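You operate a simulated robot arm through the tools that you are given. There is no shell and no other tool. Be economical: measure what you need, move in short steps, check, and stop when the job is done.

Carry out the task below with a simulated robot arm. There is one attempt and no reset: what you move stays moved.

## Task
Slot blocks A and C, slide the bar over them and lock it.
Fine: each in the slot with its letter.

Only the result counts: the job must be done as asked and must still hold three seconds after the hand-in. Knocking over, shifting, dropping, spilling or breaking anything else fails it.

## Robot
A 7-joint arm with a two-finger gripper, fixed in place. Base frame: the origin is at the foot of the arm, x ahead of it, y to its left, z up; the work surface is at about z = 0. Lengths are in mm, angles in degrees, forces in N, time in s.
With the tool pointing down near the work surface it reaches from about 160 to 380 mm from the base axis. Its first joint turns from -72.0 to 72.0 degrees. Payload 0.6 kg.
Tool frame: the origin (TCP) lies between the finger pads and is the grasp point; the fingertips stand 22 mm ahead of it; z points along the fingers, y is the line along which they close. The gripper opens to 92 mm. The gripper's body begins 65 mm behind the TCP.
Orientation is told as [roll, pitch, yaw] about the base's x, y, z axes, in that order, counted from this pose: with the fingers straight down and closing along the base's y, the tool's x points along the base's -x, its y along +y and its z along -z.

## Interface
- The arm moves only by the tool servo_tool. Its argument "increments" is a list of rows, each a list of 7 numbers: the turn, a rotation vector about the tool's x, y, z in degrees, then the shift along the tool's x, y, z in mm, then the gripper command, from -1 (shut) to 1 (fully open), values between in proportion. In form: [[rx, ry, rz, x, y, z, jaw], ...]. A call has 1 to 12 rows; each row is the pose to reach, as a shift and turn from the pose commanded when the call began, along the tool's axes at that moment. Rows are played at 5 a second. More than 50 mm and 8.6 degrees between two rows, or a gripper value outside its range, and nothing of the call is played. A pose out of reach is approached as far as the arm can. The call stops where the force on the tool passes 90 N (or 10 N more than at its start, if that is more) or the arm is blocked; 0.2 s more then pass. The fingers move at their own pace and stop on an object; they squeeze with about 26 N. The grip force told is the motor's: it shows also when the fingers shut on nothing. Time passes only in rows, and 0.2 s behind the last, so rows that repeat a pose let the fingers close. The reply holds the time, the measured pose of the TCP, the force on the tool along the base axes, the opening and the grip force, in the units named above and with some noise, with the torque about the TCP (base axes, N m) and any sound that the robot's microphone picked up.
- Cameras (640 x 400 px; columns grow to the right, rows downward): "scene" is fixed at [64.5, -278.2, 409.4]; the picture's right is [0.68, -0.73, 0.00], its down [-0.38, -0.36, -0.85] and it looks along [0.62, 0.58, -0.52] (base axes); focal length 268 px, centre (320, 200). "wrist" rides on the gripper at [71, 19, -102] in the tool frame; the picture's right is [-0.26, 0.96, 0.00], its down [-0.75, -0.20, -0.63] and it looks along [-0.60, -0.16, 0.78] (tool axes); focal length 280 px, centre (320, 200). There is no depth. A picture from a camera that has moved, and an enlarged one, comes with that camera's place and axes in the base frame and with its lens.
- camera(camera): a new picture of that camera. The clock stands still meanwhile.
- zoom(camera, box): a new picture of the part [left, top, right, bottom] of that camera's present view, enlarged. The clock stands still meanwhile.
- finish_job(): hands the job in; it is judged then, once.

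Work in short steps. Places have to be worked out from the pictures, the camera data and where the tool is seen: move nearer, look again, correct. Check each grasp and each placing, and mend what went wrong. You have 120 turns and 84 pictures in all, those below and enlarged ones among them. Open the gripper and draw the arm clear of the work before you hand the job in, unless the task says otherwise; then end with one line.

The tools are called after "Request:" as a command line: name --pt "numbers of a row" for each row, then --argument value for the rest, lists and objects as JSON in quotes. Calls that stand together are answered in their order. servo_tool: Moves the arm, as the interface text tells. Its arguments: {"type":"object","properties":{"increments":{"type":"array","items":{"type":"array","items":{"type":"number"}}}},"required":["increments"]} The other tools are called the same way: camera (camera) takes a picture; zoom (camera, box) takes an enlarged picture of a part of a camera's view; finish_job () hands the job in.

At the start:

```text
t: 0.0
tool_pos: [247.4, -0.7, 283.2]
orientation: [-0.1, 0.0, 0.1]
ft_force: [0.0, 0.5, -0.5]
wrist_torque: [-0.04, 0.02, -0.03]
gripper_width: 91.8
gripper_force: 0.1
```

scene: 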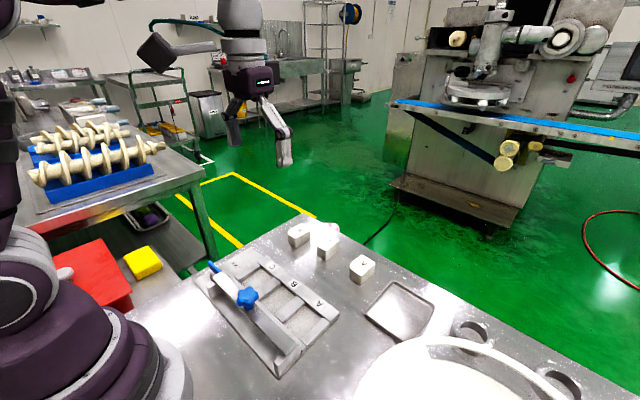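
wrist: 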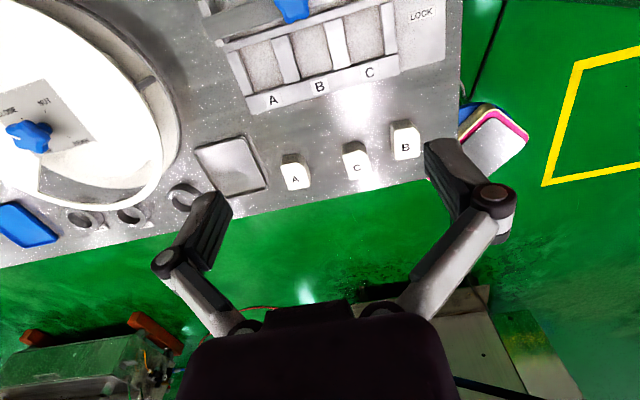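

I'll look closely at the fixture and the blocks first.

Request:
zoom --camera "scene" --box '[180, 200, 440, 390]'

Request:
zoom --camera "wrist" --box '[180, 0, 460, 200]'

```text
2.11 times, centred on (310, 295) of scene
camera zoom: at [64.5, -278.2, 409.4], right [0.68, -0.73, 0.0], down [-0.38, -0.36, -0.85], along [0.62, 0.58, -0.52], focal length 564 px, centre (341, 0)
```

zoom: 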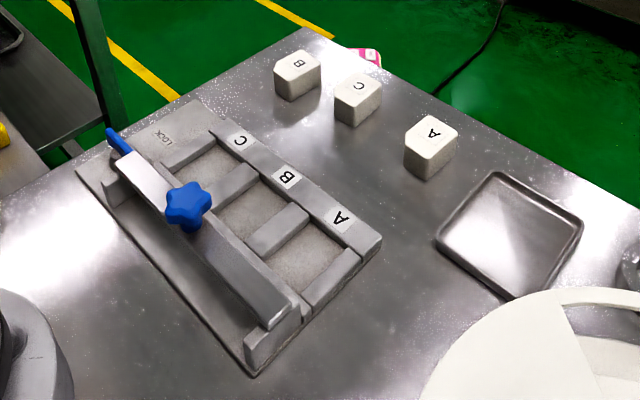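

```text
2.00 times, centred on (320, 100) of wrist
camera zoom: at [177.8, 19.1, 385.7], right [0.26, 0.96, 0.0], down [0.75, -0.2, 0.63], along [0.6, -0.16, -0.78], focal length 561 px, centre (320, 400)
```

zoom: 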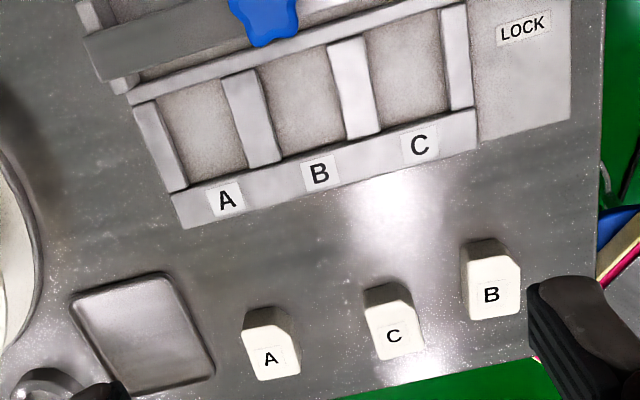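

The fixture looks aligned with the base axes, with the slots around x 220–270 and A at y≈-75, B≈-10, C≈54. The bar is at x≈195 and the blocks are near x≈400. I'll draw the arm back to see the bar and lever.

Request:
servo_tool --pt "0 0 0 25 0 0 1" --pt "0 0 0 50 0 0 1" --pt "0 0 0 75 0 0 1"

Request:
camera --camera "wrist"

```text
t: 0.8
tool_pos: [173.1, 0.8, 282.1]
orientation: [0.0, 0.0, -0.1]
ft_force: [-0.6, -0.7, 0.1]
wrist_torque: [0.0, 0.0, -0.02]
gripper_width: 92.0
gripper_force: 0.0
```

```text
79 pictures are left
camera wrist: at [101.8, 20.1, 384.7], right [0.26, 0.96, 0.0], down [0.75, -0.2, 0.62], along [0.6, -0.16, -0.78], focal length 280 px, centre (320, 200)
```

wrist: 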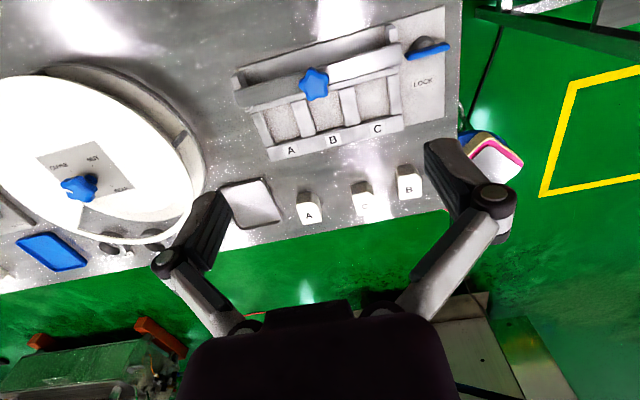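

Request:
zoom --camera "wrist" --box '[220, 0, 460, 160]'

Request:
zoom --camera "scene" --box '[190, 235, 340, 380]'

Request:
zoom --camera "scene" --box '[280, 210, 390, 290]'

Request:
zoom --camera "wrist" --box '[280, 150, 440, 240]'

```text
2.50 times, centred on (340, 80) of wrist
camera zoom: at [101.8, 20.1, 384.7], right [0.26, 0.96, 0.0], down [0.75, -0.2, 0.62], along [0.6, -0.16, -0.78], focal length 701 px, centre (270, 500)
```

zoom: 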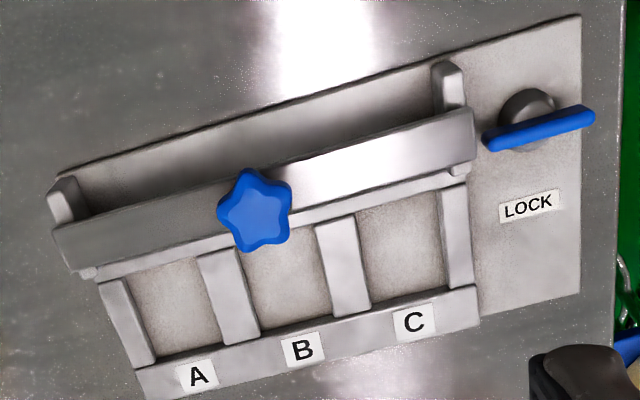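

```text
2.76 times, centred on (265, 308) of scene
camera zoom: at [64.6, -278.2, 409.4], right [0.68, -0.73, 0.0], down [-0.38, -0.36, -0.85], along [0.62, 0.58, -0.52], focal length 739 px, centre (472, -97)
```

zoom: 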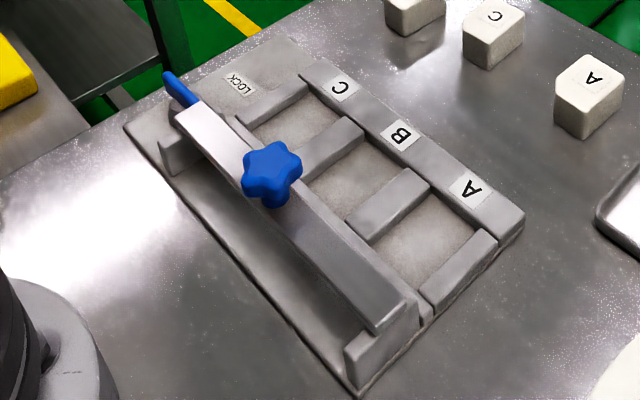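

```text
5.00 times, centred on (335, 250) of scene
camera zoom: at [64.6, -278.2, 409.4], right [0.68, -0.73, 0.0], down [-0.38, -0.36, -0.85], along [0.62, 0.58, -0.52], focal length 1339 px, centre (245, -50)
```

zoom: 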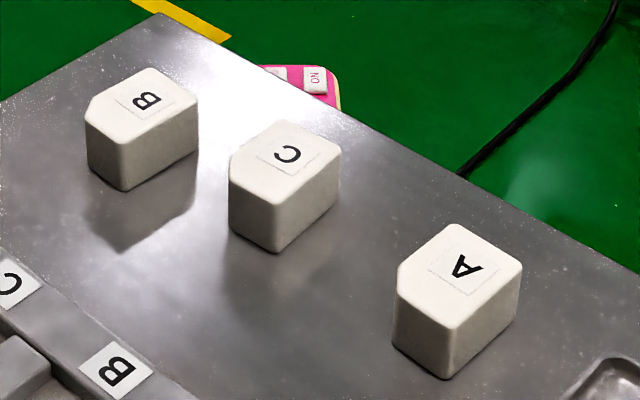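

```text
4.00 times, centred on (360, 195) of wrist
camera zoom: at [101.8, 20.1, 384.7], right [0.26, 0.96, 0.0], down [0.75, -0.2, 0.62], along [0.6, -0.16, -0.78], focal length 1122 px, centre (160, 220)
```

zoom: 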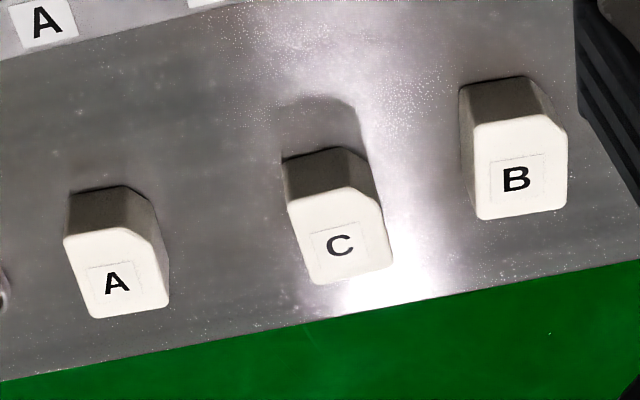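

The mechanism is clear. The bar rests in end guides on the base side and slides in +x over the slots. The lever on the post at the LOCK end then turns. The blocks are about 46×34×32 mm with block A near (395,-77). I'll move above A for a closer look.

Request:
servo_tool --pt "0 0 0 -40 -15 20 1" --pt "0 0 0 -80 -30 40 1" --pt "0 0 0 -120 -45 70 1" --pt "0 0 0 -160 -60 100 1" --pt "0 0 0 -197 -76 130 1" --pt "0 0 0 -197 -76 150 1"

Request:
camera --camera "wrist"

Request:
camera --camera "scene"

```text
refused: row 3 steps farther than a row can; nothing moved
```

```text
74 pictures are left
camera wrist: at [101.8, 20.1, 384.7], right [0.26, 0.96, 0.0], down [0.75, -0.2, 0.62], along [0.6, -0.16, -0.78], focal length 280 px, centre (320, 200)
```

wrist: 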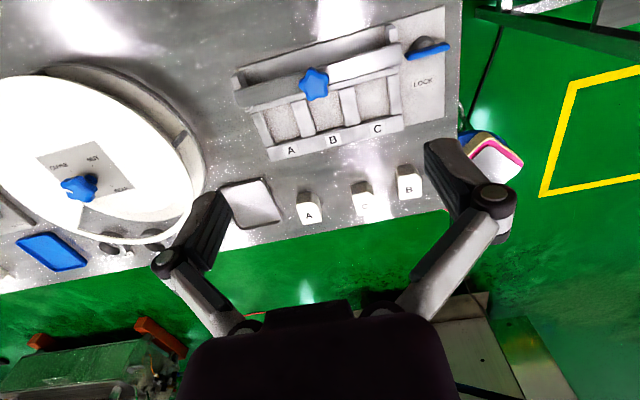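

```text
73 pictures are left
```

scene: 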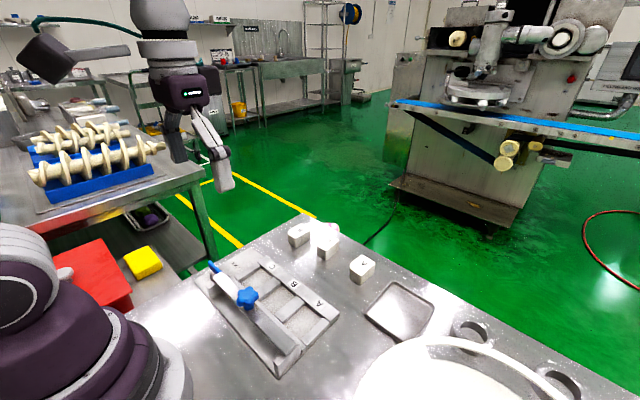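

The call was refused because one row's step was too long, so nothing moved. I'll repeat it with smaller steps.

Request:
servo_tool --pt "0 0 0 -30 -12 20 1" --pt "0 0 0 -60 -24 40 1" --pt "0 0 0 -90 -36 60 1" --pt "0 0 0 -120 -48 80 1" --pt "0 0 0 -150 -60 100 1" --pt "0 0 0 -180 -70 120 1" --pt "0 0 0 -197 -76 140 1"

Request:
camera --camera "wrist"

Request:
camera --camera "scene"

```text
t: 2.4
tool_pos: [365.3, -73.1, 142.1]
orientation: [-0.1, 0.1, 0.0]
ft_force: [-0.4, -0.1, 0.4]
wrist_torque: [0.07, -0.04, 0.0]
gripper_width: 91.9
gripper_force: 0.0
out of reach, approached as far as the arm can: row 7
```

```text
72 pictures are left
camera wrist: at [296.1, -53.1, 244.7], right [0.26, 0.96, 0.0], down [0.75, -0.21, 0.62], along [0.6, -0.16, -0.78], focal length 280 px, centre (320, 200)
```

wrist: 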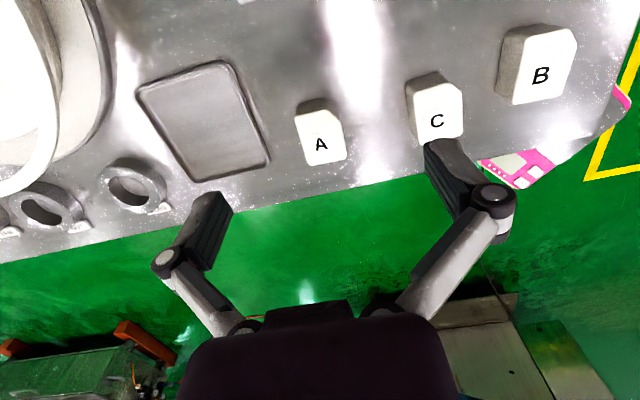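

```text
71 pictures are left
```

scene: 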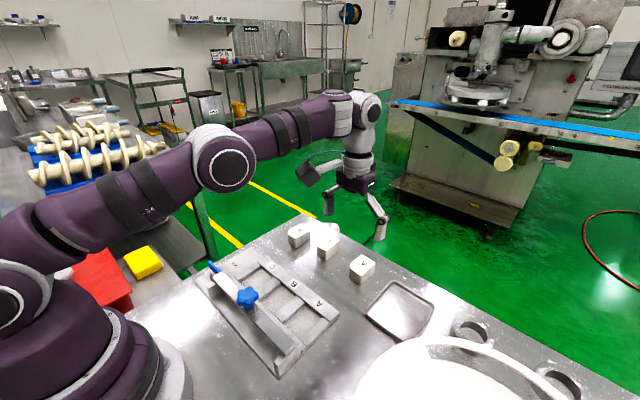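

Request:
zoom --camera "wrist" --box '[280, 20, 480, 180]'

```text
2.50 times, centred on (380, 100) of wrist
camera zoom: at [296.1, -53.1, 244.7], right [0.26, 0.96, 0.0], down [0.75, -0.21, 0.62], along [0.6, -0.16, -0.78], focal length 701 px, centre (170, 450)
```

zoom: 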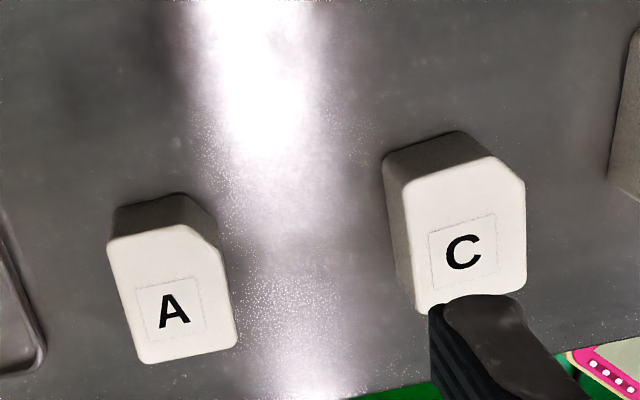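

A is centred at about (398,-78), 45×33×30 mm, nearly aligned with the base axes. A vertical tool can't reach it, so I'll tilt the fingers 20° outward while approaching over A.

Request:
servo_tool --pt "0 -7 0 0 0 0 1" --pt "0 -14 0 0 -3 10 1" --pt "0 -20 0 -10 -5 25 1" --pt "0 -20 0 -20 -5 45 1" --pt "0 -20 0 -27 -5 62 1" --pt "0 -20 0 -27 -5 62 1"

Request:
camera --camera "wrist"

Request:
zoom --camera "scene" --box '[270, 150, 450, 290]'

```text
t: 3.8
tool_pos: [393.0, -80.1, 81.1]
orientation: [0.0, -20.0, 0.0]
ft_force: [-0.4, 0.0, -0.4]
wrist_torque: [-0.01, -0.02, 0.01]
gripper_width: 91.9
gripper_force: 0.0
```

```text
69 pictures are left
camera wrist: at [291.6, -59.6, 152.5], right [0.25, 0.96, 0.09], down [0.49, -0.2, 0.85], along [0.83, -0.16, -0.53], focal length 280 px, centre (320, 200)
```

wrist: 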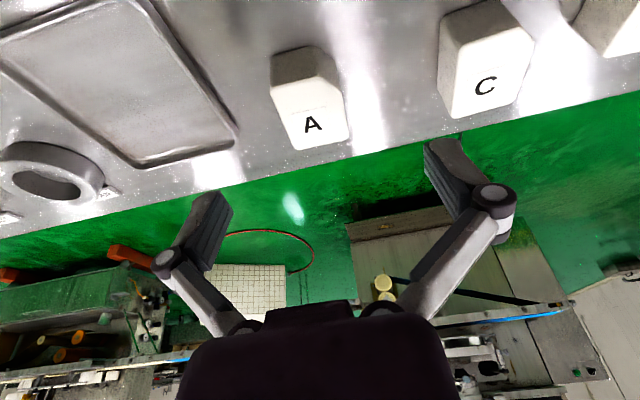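

```text
2.86 times, centred on (360, 220) of scene
camera zoom: at [64.5, -278.2, 409.4], right [0.68, -0.73, 0.0], down [-0.38, -0.36, -0.85], along [0.62, 0.58, -0.52], focal length 765 px, centre (206, 143)
```

zoom: 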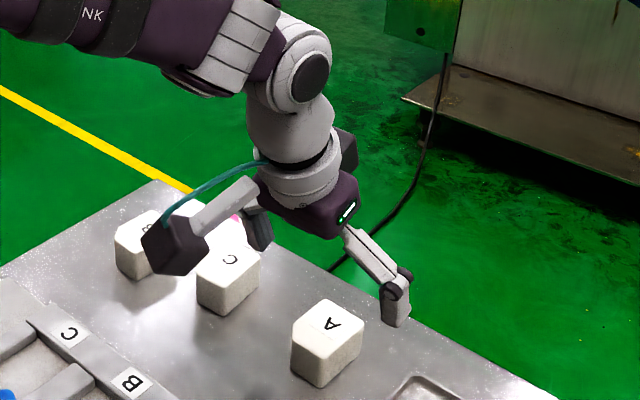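

Block A is confirmed at (398,-79). I'll narrow the jaw to about 70 mm and descend until the tips are about 13 mm above the table.

Request:
servo_tool --pt "0 0 0 0 1 0 0.5" --pt "0 0 0 5 1 14 0.5" --pt "0 0 0 10 1 28 0.5" --pt "0 0 0 14.5 1 42.6 0.5" --pt "0 0 0 14.5 1 42.6 0.5"

Request:
camera --camera "wrist"

Request:
zoom --camera "scene" --box '[290, 190, 450, 310]'

```text
t: 5.0
tool_pos: [393.5, -77.1, 36.9]
orientation: [0.0, -20.1, 0.0]
ft_force: [0.6, -0.4, 0.0]
wrist_torque: [0.0, -0.04, 0.0]
gripper_width: 69.1
gripper_force: 0.2
```

```text
67 pictures are left
camera wrist: at [292.6, -57.9, 107.5], right [0.25, 0.96, 0.09], down [0.49, -0.2, 0.84], along [0.83, -0.16, -0.53], focal length 280 px, centre (320, 200)
```

wrist: 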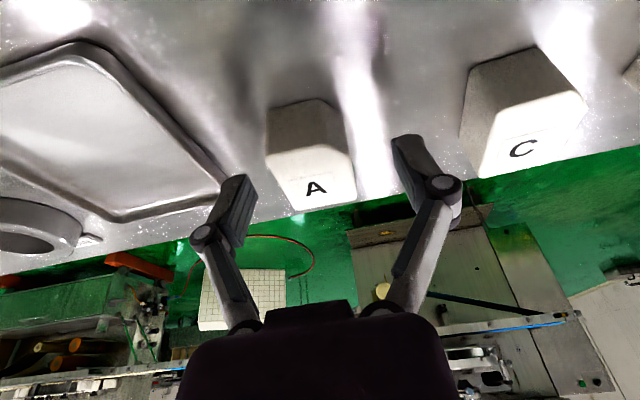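

```text
3.33 times, centred on (370, 250) of scene
camera zoom: at [64.5, -278.2, 409.4], right [0.68, -0.73, 0.0], down [-0.38, -0.36, -0.85], along [0.62, 0.58, -0.52], focal length 893 px, centre (153, 33)
```

zoom: 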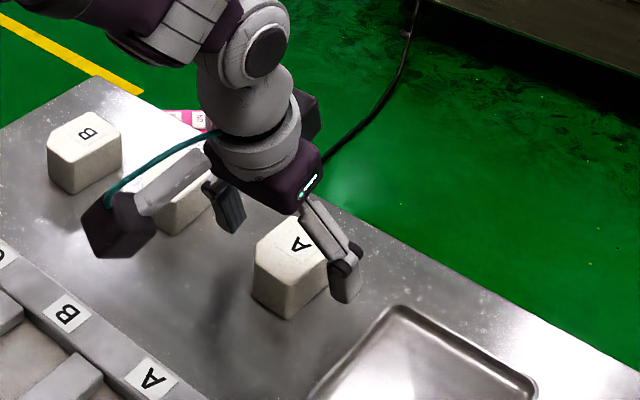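

The fingers straddle A. Closing.

Request:
servo_tool --pt "0 0 0 0 0 0 0" --pt "0 0 0 0 0 0 -0.5" --pt "0 0 0 0 0 0 -1" --pt "0 0 0 0 0 0 -1" --pt "0 0 0 0 0 0 -1"

Request:
zoom --camera "scene" --box '[290, 190, 450, 310]'

```text
t: 6.2
tool_pos: [393.7, -76.3, 36.3]
orientation: [0.0, -19.9, -0.1]
ft_force: [0.6, 0.2, 1.6]
wrist_torque: [0.04, 0.03, -0.03]
gripper_width: 35.1
gripper_force: 26.4
```

```text
3.33 times, centred on (370, 250) of scene
camera zoom: at [64.5, -278.2, 409.4], right [0.68, -0.73, 0.0], down [-0.38, -0.36, -0.85], along [0.62, 0.58, -0.52], focal length 893 px, centre (153, 33)
```

zoom: 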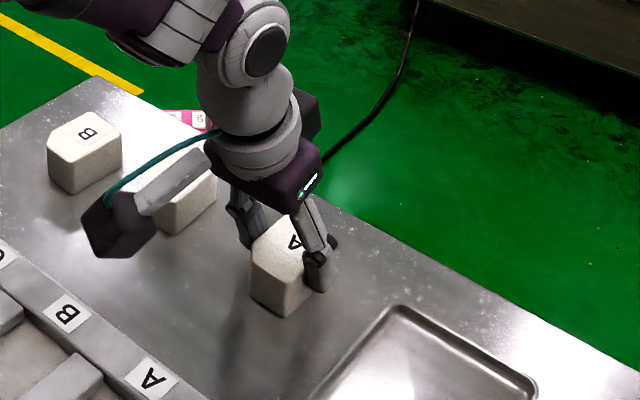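

The grip holds at 35 mm. I'll lift and move back toward slot A to see the slot up close.

Request:
servo_tool --pt "0 0 0 -6 0 -17 -1" --pt "0 0 0 -12 0 -34 -1" --pt "0 0 0 -20.5 0 -56.4 -1" --pt "0 0 0 -25.6 0 -70.5 -1" --pt "0 0 0 2.6 0 -60 -1" --pt "0 0 0 30.8 0 -50 -1" --pt "0 0 0 59 0 -41 -1" --pt "0 0 0 59 0 -41 -1"

Request:
camera --camera "wrist"

Request:
camera --camera "scene"

```text
t: 8.0
tool_pos: [323.5, -76.0, 55.7]
orientation: [-0.1, -20.0, 0.1]
ft_force: [0.4, -0.2, -0.7]
wrist_torque: [-0.02, 0.0, -0.02]
gripper_width: 0.0
gripper_force: 26.2
```

```text
64 pictures are left
camera wrist: at [222.1, -57.2, 127.3], right [0.25, 0.96, 0.09], down [0.49, -0.2, 0.85], along [0.83, -0.16, -0.53], focal length 280 px, centre (320, 200)
```

wrist: 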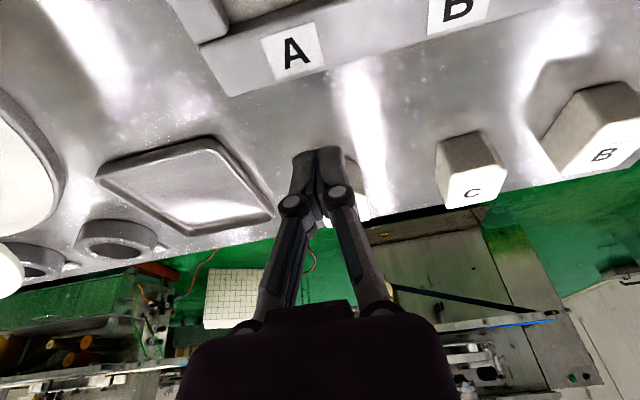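

```text
63 pictures are left
```

scene: 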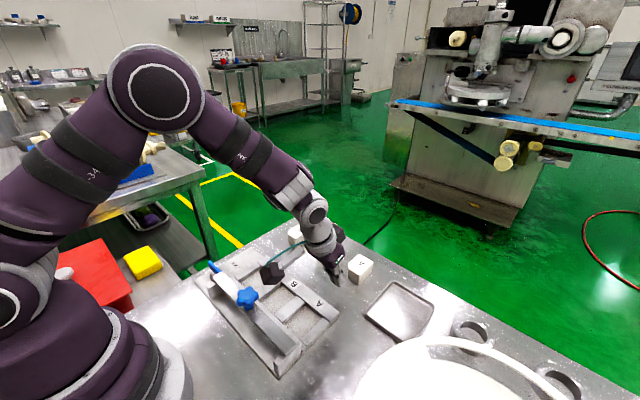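

The block slipped out because the grip was too shallow. I'll check the block and measure the fixture heights.

Request:
zoom --camera "scene" --box '[300, 230, 400, 300]'

Request:
zoom --camera "scene" --box '[250, 260, 350, 350]'

```text
5.71 times, centred on (350, 265) of scene
camera zoom: at [64.5, -278.2, 409.4], right [0.68, -0.73, 0.0], down [-0.38, -0.36, -0.85], along [0.62, 0.58, -0.52], focal length 1531 px, centre (149, -171)
```

zoom: 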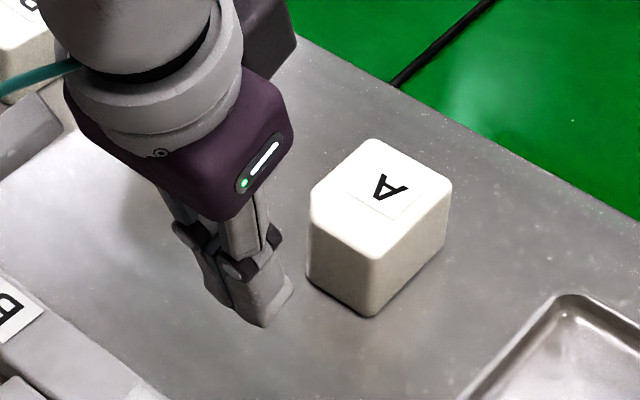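

```text
4.44 times, centred on (300, 305) of scene
camera zoom: at [64.5, -278.2, 409.4], right [0.68, -0.73, 0.0], down [-0.38, -0.36, -0.85], along [0.62, 0.58, -0.52], focal length 1190 px, centre (409, -267)
```

zoom: 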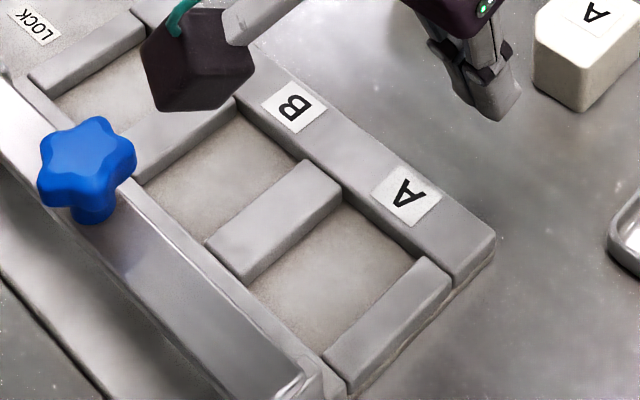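

Block A is still upright at about (395,-78). The slot walls stand about 12 mm above the slot floor, and slot A spans y≈-98 to -56, 42 mm wide. I'll regrip deeper with the tips about 8 mm off the table, which still lets the block enter the slot before release.

Request:
servo_tool --pt "0 0 0 -6 0 -16 -1" --pt "0 0 0 -12 0 -32.9 0" --pt "0 0 0 -44.9 0 -20.9 0.4" --pt "0 0 0 -77.3 -1.5 -9.1 0.4" --pt "0 0 0 -72 -1.5 5 0.4" --pt "0 0 0 -68.7 -1.5 14.4 0.4" --pt "0 0 0 -61.9 -1.5 33.2 0.4" --pt "0 0 0 -56.2 -1.5 48.9 0.4" --pt "0 0 0 -56.2 -1.5 48.9 0.4"

Request:
camera --camera "wrist"

```text
t: 10.0
tool_pos: [392.4, -77.3, 26.9]
orientation: [0.0, -20.0, 0.0]
ft_force: [-0.4, 0.2, 0.1]
wrist_torque: [-0.02, 0.01, 0.02]
gripper_width: 64.5
gripper_force: 0.0
```

```text
60 pictures are left
camera wrist: at [292.5, -58.6, 98.9], right [0.25, 0.96, 0.09], down [0.49, -0.2, 0.85], along [0.83, -0.16, -0.53], focal length 280 px, centre (320, 200)
```

wrist: 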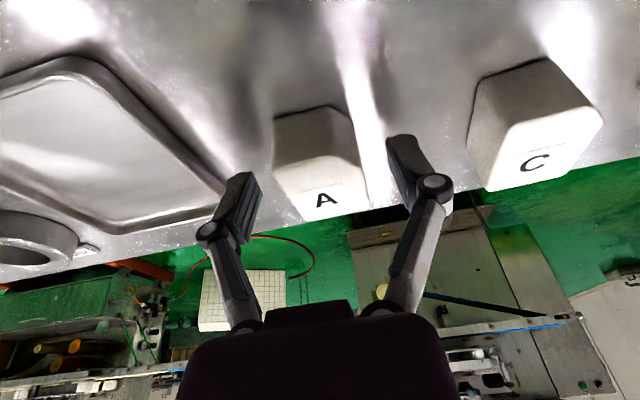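

I'll close, then lift slowly.

Request:
servo_tool --pt "0 0 0 0 0 0 -0.3" --pt "0 0 0 0 0 0 -1" --pt "0 0 0 0 0 0 -1" --pt "0 0 0 0 0 0 -1" --pt "0 0 0 -0.7 0 -1.9 -1" --pt "0 0 0 -2 0 -5.6 -1" --pt "0 0 0 -4 0 -11.2 -1" --pt "0 0 0 -6.8 0 -18.8 -1"

Request:
zoom --camera "scene" --box '[300, 210, 400, 300]'

```text
t: 11.8
tool_pos: [394.1, -79.4, 47.9]
orientation: [0.0, -20.0, 0.0]
ft_force: [0.0, 0.2, 0.2]
wrist_torque: [0.0, -0.01, -0.02]
gripper_width: 35.5
gripper_force: 25.5
```

```text
4.44 times, centred on (350, 255) of scene
camera zoom: at [64.5, -278.2, 409.4], right [0.68, -0.73, 0.0], down [-0.38, -0.36, -0.85], along [0.62, 0.58, -0.52], focal length 1190 px, centre (187, -44)
```

zoom: 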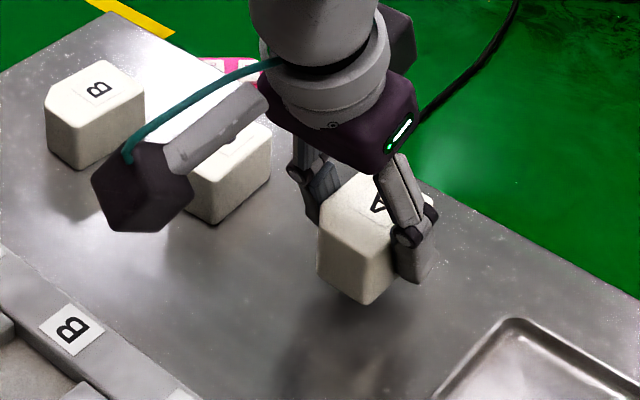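

A is held level. I'll carry it over slot A, staying high, and look.

Request:
servo_tool --pt "0 0 0 -6 0 -16.3 -1" --pt "0 0 0 -12 0 -32.6 -1" --pt "0 0 0 -17.8 0 -48.9 -1" --pt "0 0 0 6.3 1 -57.7 -1" --pt "0 0 0 30.5 1 -66.5 -1" --pt "0 0 0 54.6 2 -75.3 -1" --pt "0 0 0 78.7 2 -84 -1" --pt "0 0 0 102.8 2 -92.8 -1" --pt "0 0 0 127 2 -101.6 -1" --pt "0 0 0 127 2 -101.6 -1"

Request:
camera --camera "wrist"

Request:
zoom --camera "scene" --box '[220, 180, 360, 320]'

```text
t: 14.0
tool_pos: [237.5, -77.0, 99.8]
orientation: [0.0, -20.1, 0.0]
ft_force: [0.1, 0.1, -0.1]
wrist_torque: [-0.02, 0.02, 0.01]
gripper_width: 35.2
gripper_force: 25.9
```

```text
58 pictures are left
camera wrist: at [137.5, -56.9, 171.0], right [0.25, 0.96, 0.09], down [0.49, -0.2, 0.85], along [0.83, -0.16, -0.53], focal length 280 px, centre (320, 200)
```

wrist: 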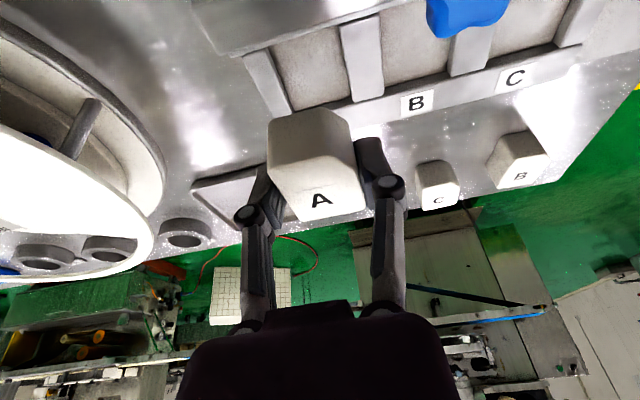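

```text
2.86 times, centred on (290, 250) of scene
camera zoom: at [64.5, -278.2, 409.4], right [0.68, -0.73, 0.0], down [-0.38, -0.36, -0.85], along [0.62, 0.58, -0.52], focal length 765 px, centre (406, 57)
```

zoom: 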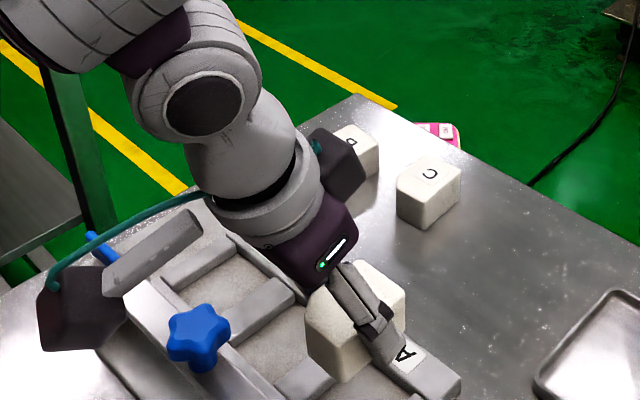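

Request:
zoom --camera "wrist" --box '[190, 0, 410, 140]'

```text
2.86 times, centred on (300, 70) of wrist
camera zoom: at [137.5, -56.9, 171.0], right [0.25, 0.96, 0.09], down [0.49, -0.2, 0.85], along [0.83, -0.16, -0.53], focal length 801 px, centre (377, 571)
```

zoom: 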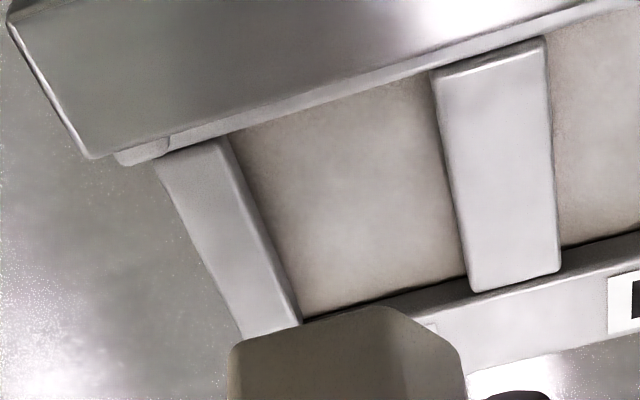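

In the same picture the held block and slot A are close to aligned: block centre (241.5,-74.8), slot centre ≈(241,-73). I'll shift +1.5 mm in y, lower 40 mm and check again.

Request:
servo_tool --pt "0 0 0 4.5 1 12.5 -1" --pt "0 0 0 9.1 1.5 25 -1" --pt "0 0 0 13.7 1.5 37.6 -1" --pt "0 0 0 13.7 1.5 37.6 -1"

Request:
zoom --camera "wrist" --box '[220, 20, 440, 180]'

Request:
zoom --camera "scene" --box '[240, 240, 360, 350]'

```text
t: 15.0
tool_pos: [239.3, -75.3, 58.7]
orientation: [0.1, -20.0, 0.1]
ft_force: [0.0, 0.1, -0.4]
wrist_torque: [0.01, 0.0, -0.01]
gripper_width: 35.1
gripper_force: 26.4
```

```text
2.50 times, centred on (330, 100) of wrist
camera zoom: at [138.3, -55.7, 130.5], right [0.25, 0.96, 0.09], down [0.49, -0.2, 0.84], along [0.83, -0.16, -0.53], focal length 701 px, centre (295, 450)
```

zoom: 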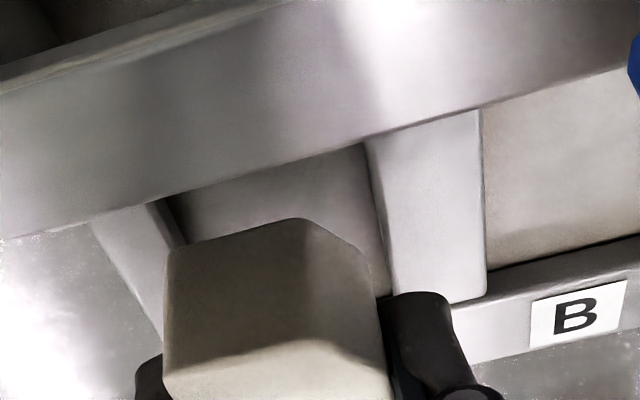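

```text
3.64 times, centred on (300, 295) of scene
camera zoom: at [64.5, -278.2, 409.4], right [0.68, -0.73, 0.0], down [-0.38, -0.36, -0.85], along [0.62, 0.58, -0.52], focal length 974 px, centre (393, -146)
```

zoom: 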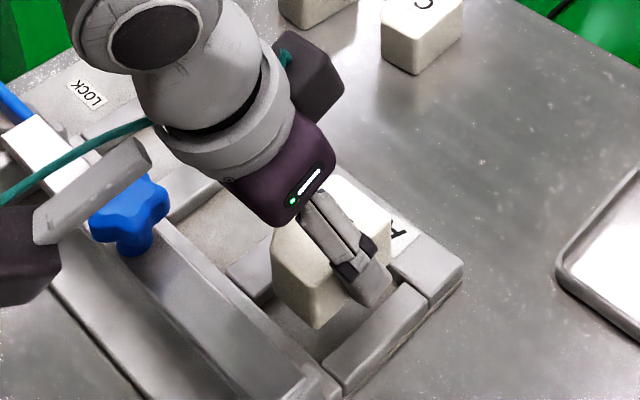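

The block needs about +1 mm more in y, and x looks centred. I'll lower until the fingertips are nearly on the wall tops, watching the force.

Request:
servo_tool --pt "0 0 0 0 1.2 0 -1" --pt "0 0 0 1.7 1.2 4.7 -1" --pt "0 0 0 3.4 1.2 9.4 -1" --pt "0 0 0 4.4 1.2 12.2 -1" --pt "0 0 0 4.4 1.2 12.2 -1"

Request:
zoom --camera "wrist" --box '[220, 20, 440, 180]'

Request:
zoom --camera "scene" --box '[260, 260, 360, 350]'

```text
t: 16.2
tool_pos: [240.5, -73.1, 47.1]
orientation: [0.0, -20.1, 0.0]
ft_force: [-0.6, 0.1, -0.8]
wrist_torque: [-0.03, -0.02, 0.03]
gripper_width: 35.2
gripper_force: 26.3
```

```text
2.50 times, centred on (330, 100) of wrist
camera zoom: at [139.1, -54.7, 118.8], right [0.25, 0.96, 0.09], down [0.49, -0.2, 0.84], along [0.83, -0.16, -0.53], focal length 701 px, centre (295, 450)
```

zoom: 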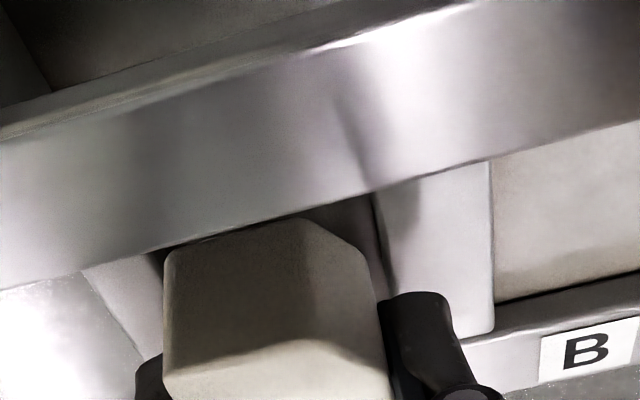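

```text
4.44 times, centred on (310, 305) of scene
camera zoom: at [64.5, -278.2, 409.4], right [0.68, -0.73, 0.0], down [-0.38, -0.36, -0.85], along [0.62, 0.58, -0.52], focal length 1190 px, centre (364, -267)
```

zoom: 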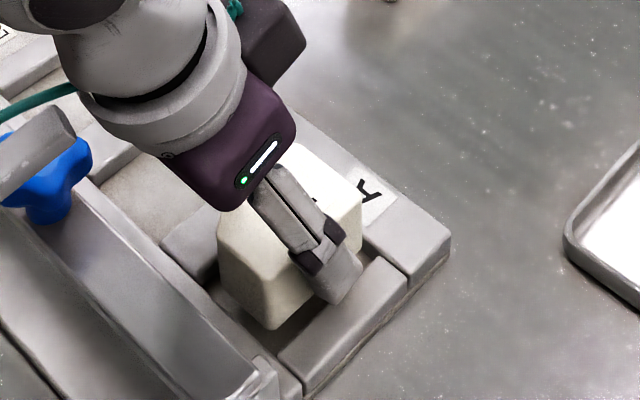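

No contact yet. I'll lower another 4 mm.

Request:
servo_tool --pt "0 0 0 0.7 0 1.9 -1" --pt "0 0 0 1.4 0 3.8 -1" --pt "0 0 0 1.4 0 3.8 -1"

Request:
zoom --camera "scene" --box '[280, 270, 350, 340]'

```text
t: 17.0
tool_pos: [241.1, -73.3, 44.2]
orientation: [0.0, -19.9, 0.1]
ft_force: [-0.4, -0.3, -0.5]
wrist_torque: [-0.02, 0.0, 0.06]
gripper_width: 35.0
gripper_force: 26.0
```

```text
5.71 times, centred on (315, 305) of scene
camera zoom: at [64.5, -278.2, 409.4], right [0.68, -0.73, 0.0], down [-0.38, -0.36, -0.85], along [0.62, 0.58, -0.52], focal length 1531 px, centre (349, -400)
```

zoom: 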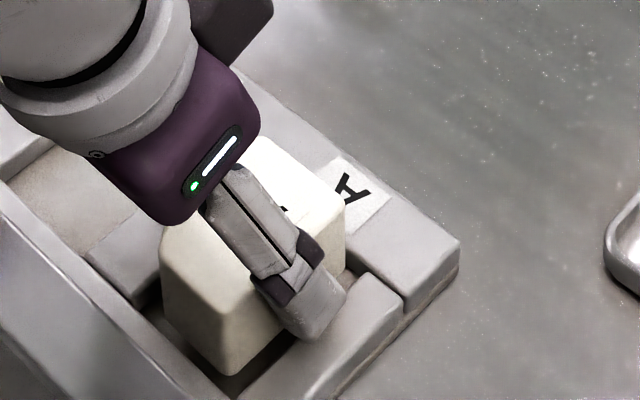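

It looks well aligned, with the tip just above the wall. I'll lower 4 mm more in 1 mm steps.

Request:
servo_tool --pt "0 0 0 0.35 0 0.95 -1" --pt "0 0 0 0.7 0 1.9 -1" --pt "0 0 0 1.05 0 2.85 -1" --pt "0 0 0 1.4 0 3.8 -1"

Request:
zoom --camera "scene" --box '[280, 270, 350, 340]'

```text
t: 18.0
tool_pos: [240.0, -73.7, 37.5]
orientation: [0.0, -20.0, 0.1]
ft_force: [-0.4, 0.3, 0.2]
wrist_torque: [0.01, 0.0, 0.02]
gripper_width: 35.2
gripper_force: 26.3
```

```text
5.71 times, centred on (315, 305) of scene
camera zoom: at [64.5, -278.2, 409.4], right [0.68, -0.73, 0.0], down [-0.38, -0.36, -0.85], along [0.62, 0.58, -0.52], focal length 1531 px, centre (349, -400)
```

zoom: 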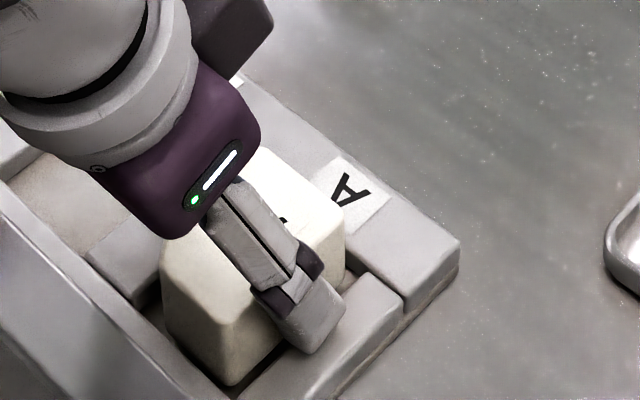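

Still no contact. I'll take three more 1 mm steps.

Request:
servo_tool --pt "0 0 0 0.35 0 0.95 -1" --pt "0 0 0 0.7 0 1.9 -1" --pt "0 0 0 1.05 0 2.85 -1"

Request:
zoom --camera "scene" --box '[280, 270, 350, 340]'

```text
t: 18.8
tool_pos: [240.9, -72.4, 37.9]
orientation: [0.0, -20.2, -0.2]
ft_force: [-12.3, 3.3, 32.9]
wrist_torque: [0.04, 0.3, 0.02]
gripper_width: 35.5
gripper_force: 26.8
stopped in row 3: the force on the tool passed its limit at 107 N (the readings are from after the stop); the commanded pose is now the measured one
```

```text
5.71 times, centred on (315, 305) of scene
camera zoom: at [64.5, -278.1, 409.4], right [0.68, -0.73, 0.0], down [-0.38, -0.36, -0.85], along [0.63, 0.58, -0.52], focal length 1531 px, centre (349, -400)
```

zoom: 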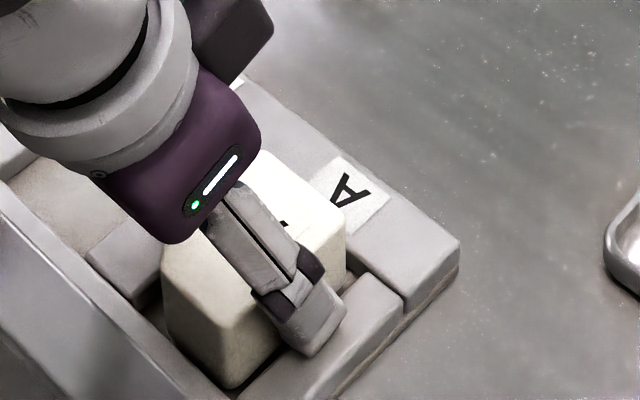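

The fingertips have touched the wall tops and the block is inside the slot. I'll back up 1.5 mm, open a little, then rise.

Request:
servo_tool --pt "0 0 0 -0.5 0 -1.4 -1" --pt "0 0 0 -0.5 0 -1.4 0" --pt "0 0 0 -0.5 0 -1.4 0" --pt "0 0 0 -0.5 0 -1.4 0.1" --pt "0 0 0 -4 0 -11 0.1" --pt "0 0 0 -12 0 -33 0.1" --pt "0 0 0 -20 0 -55 0.1"

Request:
camera --camera "wrist"

Request:
zoom --camera "scene" --box '[250, 250, 350, 340]'

```text
t: 20.4
tool_pos: [240.3, -75.0, 96.6]
orientation: [0.1, -20.1, -0.1]
ft_force: [-0.1, -0.1, -1.0]
wrist_torque: [-0.01, 0.01, -0.03]
gripper_width: 50.8
gripper_force: 0.1
```

```text
48 pictures are left
camera wrist: at [140.0, -55.4, 166.7], right [0.25, 0.96, 0.09], down [0.49, -0.21, 0.85], along [0.83, -0.16, -0.53], focal length 280 px, centre (320, 200)
```

wrist: 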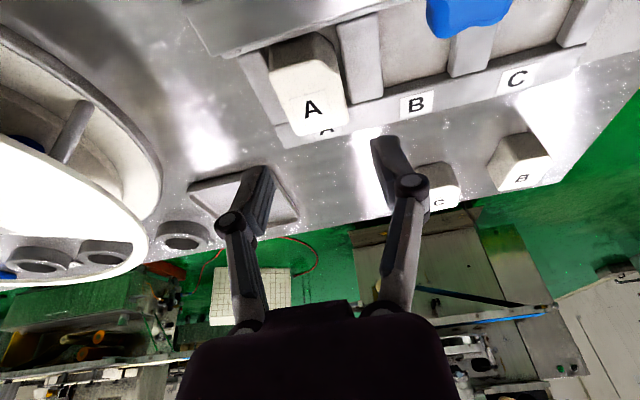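

```text
4.44 times, centred on (300, 295) of scene
camera zoom: at [64.5, -278.2, 409.4], right [0.68, -0.73, 0.0], down [-0.38, -0.36, -0.85], along [0.62, 0.58, -0.52], focal length 1190 px, centre (409, -222)
```

zoom: 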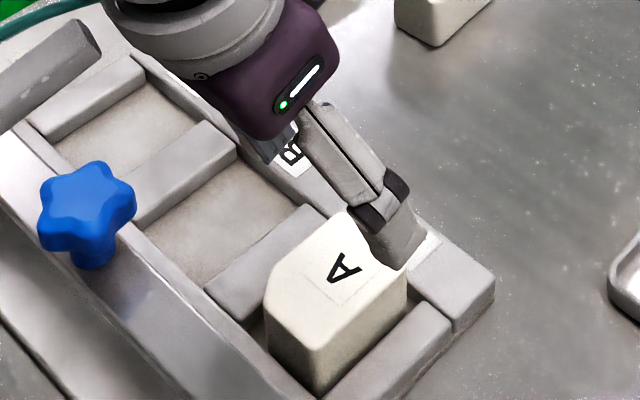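

A is seated in slot A. I estimate block C at about (401,15) and will move above it.

Request:
servo_tool --pt "0 0 0 -24 15 9.6 0.4" --pt "0 0 0 -48 30 19.2 0.4" --pt "0 0 0 -72.4 45 28.8 0.4" --pt "0 0 0 -96.5 60 38.4 0.4" --pt "0 0 0 -120.6 75 48 0.4" --pt "0 0 0 -144.8 90 57.6 0.4" --pt "0 0 0 -144.8 90 57.6 0.4"

Request:
camera --camera "wrist"

```text
t: 22.0
tool_pos: [395.8, 14.5, 90.9]
orientation: [0.1, -20.1, -0.1]
ft_force: [-0.4, 0.0, 0.3]
wrist_torque: [-0.03, 0.0, 0.01]
gripper_width: 64.4
gripper_force: 0.1
```

```text
46 pictures are left
camera wrist: at [294.8, 34.3, 162.6], right [0.25, 0.96, 0.09], down [0.49, -0.21, 0.85], along [0.83, -0.16, -0.53], focal length 280 px, centre (320, 200)
```

wrist: 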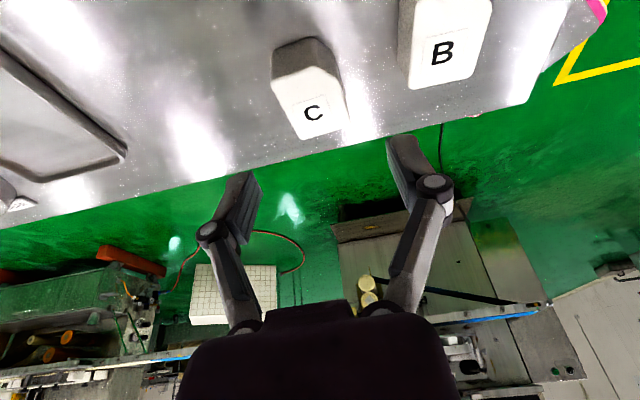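

C is centred at about (402,16). I'll descend over it.

Request:
servo_tool --pt "0 0 0 5 1.5 15 0.4" --pt "0 0 0 10 1.5 30 0.4" --pt "0 0 0 15 1.5 45 0.4" --pt "0 0 0 19.3 1.5 59 0.4" --pt "0 0 0 19.3 1.5 59 0.4"

Request:
camera --camera "wrist"

```text
t: 23.2
tool_pos: [397.8, 17.4, 29.1]
orientation: [0.0, -20.1, -0.1]
ft_force: [-1.4, 1.6, -0.9]
wrist_torque: [0.0, 0.0, 0.03]
gripper_width: 64.6
gripper_force: 0.1
```

```text
45 pictures are left
camera wrist: at [296.3, 36.8, 101.0], right [0.25, 0.96, 0.09], down [0.49, -0.21, 0.85], along [0.83, -0.16, -0.53], focal length 280 px, centre (320, 200)
```

wrist: 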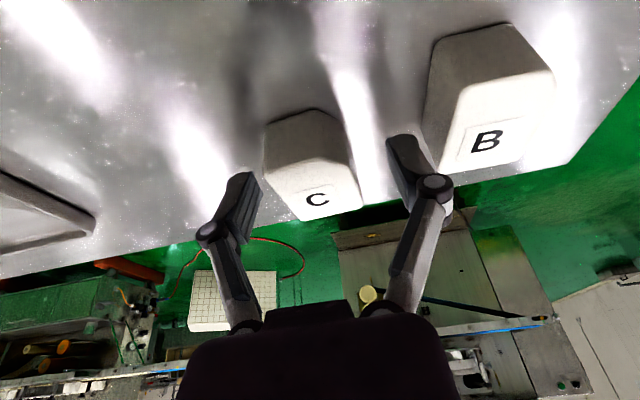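

The fingers straddle C. I'll lower 1 mm, close and lift slowly.

Request:
servo_tool --pt "0 0 0 0.34 -0.5 1 0" --pt "0 0 0 0.34 -0.5 1 -0.5" --pt "0 0 0 0.34 -0.5 1 -1" --pt "0 0 0 0.34 -0.5 1 -1" --pt "0 0 0 0.34 -0.5 1 -1" --pt "0 0 0 -0.7 -0.5 -1.9 -1" --pt "0 0 0 -2 -0.5 -5.6 -1" --pt "0 0 0 -4 -0.5 -11.2 -1" --pt "0 0 0 -6.8 -0.5 -18.8 -1"

Request:
zoom --camera "scene" --box '[270, 190, 390, 280]'

```text
t: 25.2
tool_pos: [398.5, 17.5, 50.4]
orientation: [0.0, -20.1, -0.1]
ft_force: [0.4, -0.3, -1.4]
wrist_torque: [0.01, 0.01, 0.04]
gripper_width: 35.4
gripper_force: 26.2
```

```text
4.44 times, centred on (330, 235) of scene
camera zoom: at [64.5, -278.2, 409.4], right [0.68, -0.73, 0.0], down [-0.38, -0.36, -0.85], along [0.62, 0.58, -0.52], focal length 1190 px, centre (276, 44)
```

zoom: 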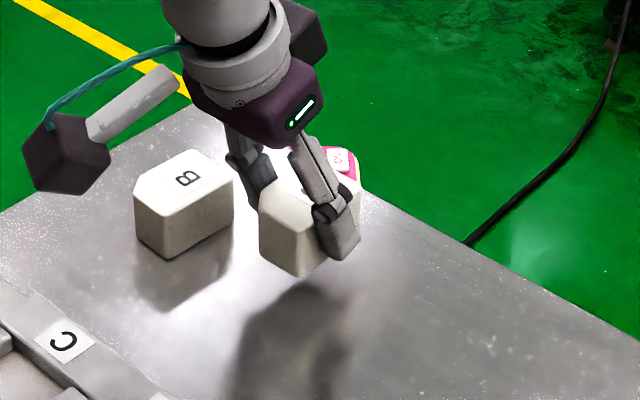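

C is held. I'll carry it over slot C at an estimated y≈51.

Request:
servo_tool --pt "0 0 0 -6 0 -16 -1" --pt "0 0 0 -12 0 -32 -1" --pt "0 0 0 -17 0 -47 -1" --pt "0 0 0 7.7 6 -56 -1" --pt "0 0 0 32.5 12 -65 -1" --pt "0 0 0 57.3 18 -74 -1" --pt "0 0 0 82 24 -83 -1" --pt "0 0 0 106.8 30 -92 -1" --pt "0 0 0 131.5 33.5 -101 -1" --pt "0 0 0 131.5 33.5 -101 -1"

Request:
zoom --camera "wrist" --box '[190, 0, 430, 150]'

Request:
zoom --camera "scene" --box '[190, 180, 350, 340]'

```text
t: 27.4
tool_pos: [239.6, 50.3, 96.6]
orientation: [0.0, -20.1, 0.0]
ft_force: [0.1, 0.7, -1.2]
wrist_torque: [-0.03, -0.04, 0.0]
gripper_width: 35.2
gripper_force: 26.0
```

```text
2.67 times, centred on (310, 75) of wrist
camera zoom: at [137.7, 69.7, 168.7], right [0.25, 0.96, 0.09], down [0.49, -0.2, 0.85], along [0.83, -0.16, -0.53], focal length 748 px, centre (347, 533)
```

zoom: 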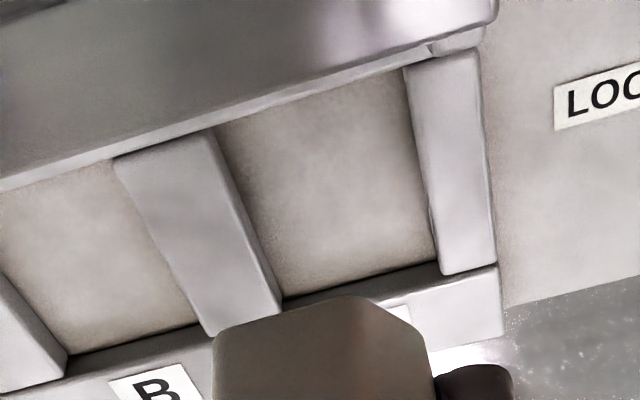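

```text
2.50 times, centred on (270, 260) of scene
camera zoom: at [64.5, -278.2, 409.4], right [0.68, -0.73, 0.0], down [-0.38, -0.36, -0.85], along [0.62, 0.58, -0.52], focal length 670 px, centre (445, 50)
```

zoom: 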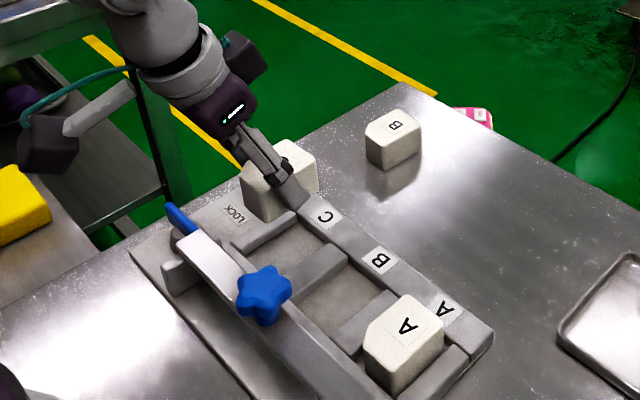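

The held C reads (246.5,51) and slot C's centre (242.4,54.8). I'll shift -3.5 in x and +3.8 in y, and lower 40 mm.

Request:
servo_tool --pt "0 0 0 3.3 3.8 -1.2 -1" --pt "0 0 0 7.9 3.8 11.3 -1" --pt "0 0 0 12.5 3.8 23.9 -1" --pt "0 0 0 17 3.8 36.4 -1" --pt "0 0 0 17 3.8 36.4 -1"

Request:
zoom --camera "wrist" --box '[220, 20, 440, 180]'

Request:
zoom --camera "scene" --box '[230, 220, 340, 300]'

```text
t: 28.6
tool_pos: [237.0, 54.4, 58.7]
orientation: [-0.1, -20.1, -0.1]
ft_force: [-0.1, -0.6, -0.3]
wrist_torque: [0.01, -0.01, 0.01]
gripper_width: 35.4
gripper_force: 26.3
```

```text
2.50 times, centred on (330, 100) of wrist
camera zoom: at [135.2, 74.2, 130.5], right [0.25, 0.96, 0.09], down [0.49, -0.21, 0.85], along [0.83, -0.16, -0.53], focal length 701 px, centre (295, 450)
```

zoom: 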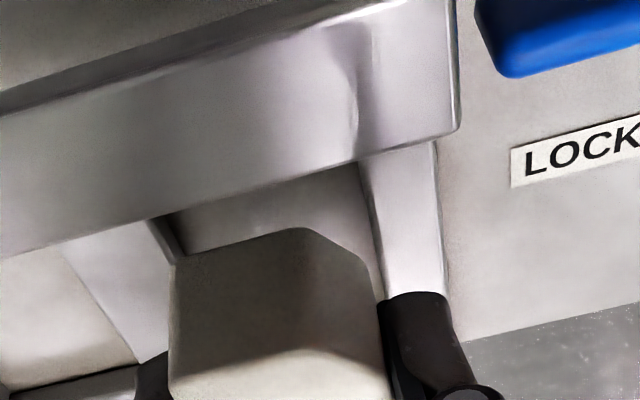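

```text
5.00 times, centred on (285, 260) of scene
camera zoom: at [64.5, -278.2, 409.4], right [0.68, -0.73, 0.0], down [-0.38, -0.36, -0.85], along [0.62, 0.58, -0.52], focal length 1339 px, centre (495, -100)
```

zoom: 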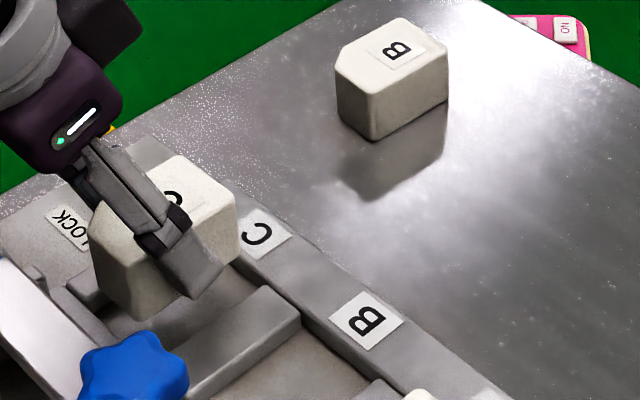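

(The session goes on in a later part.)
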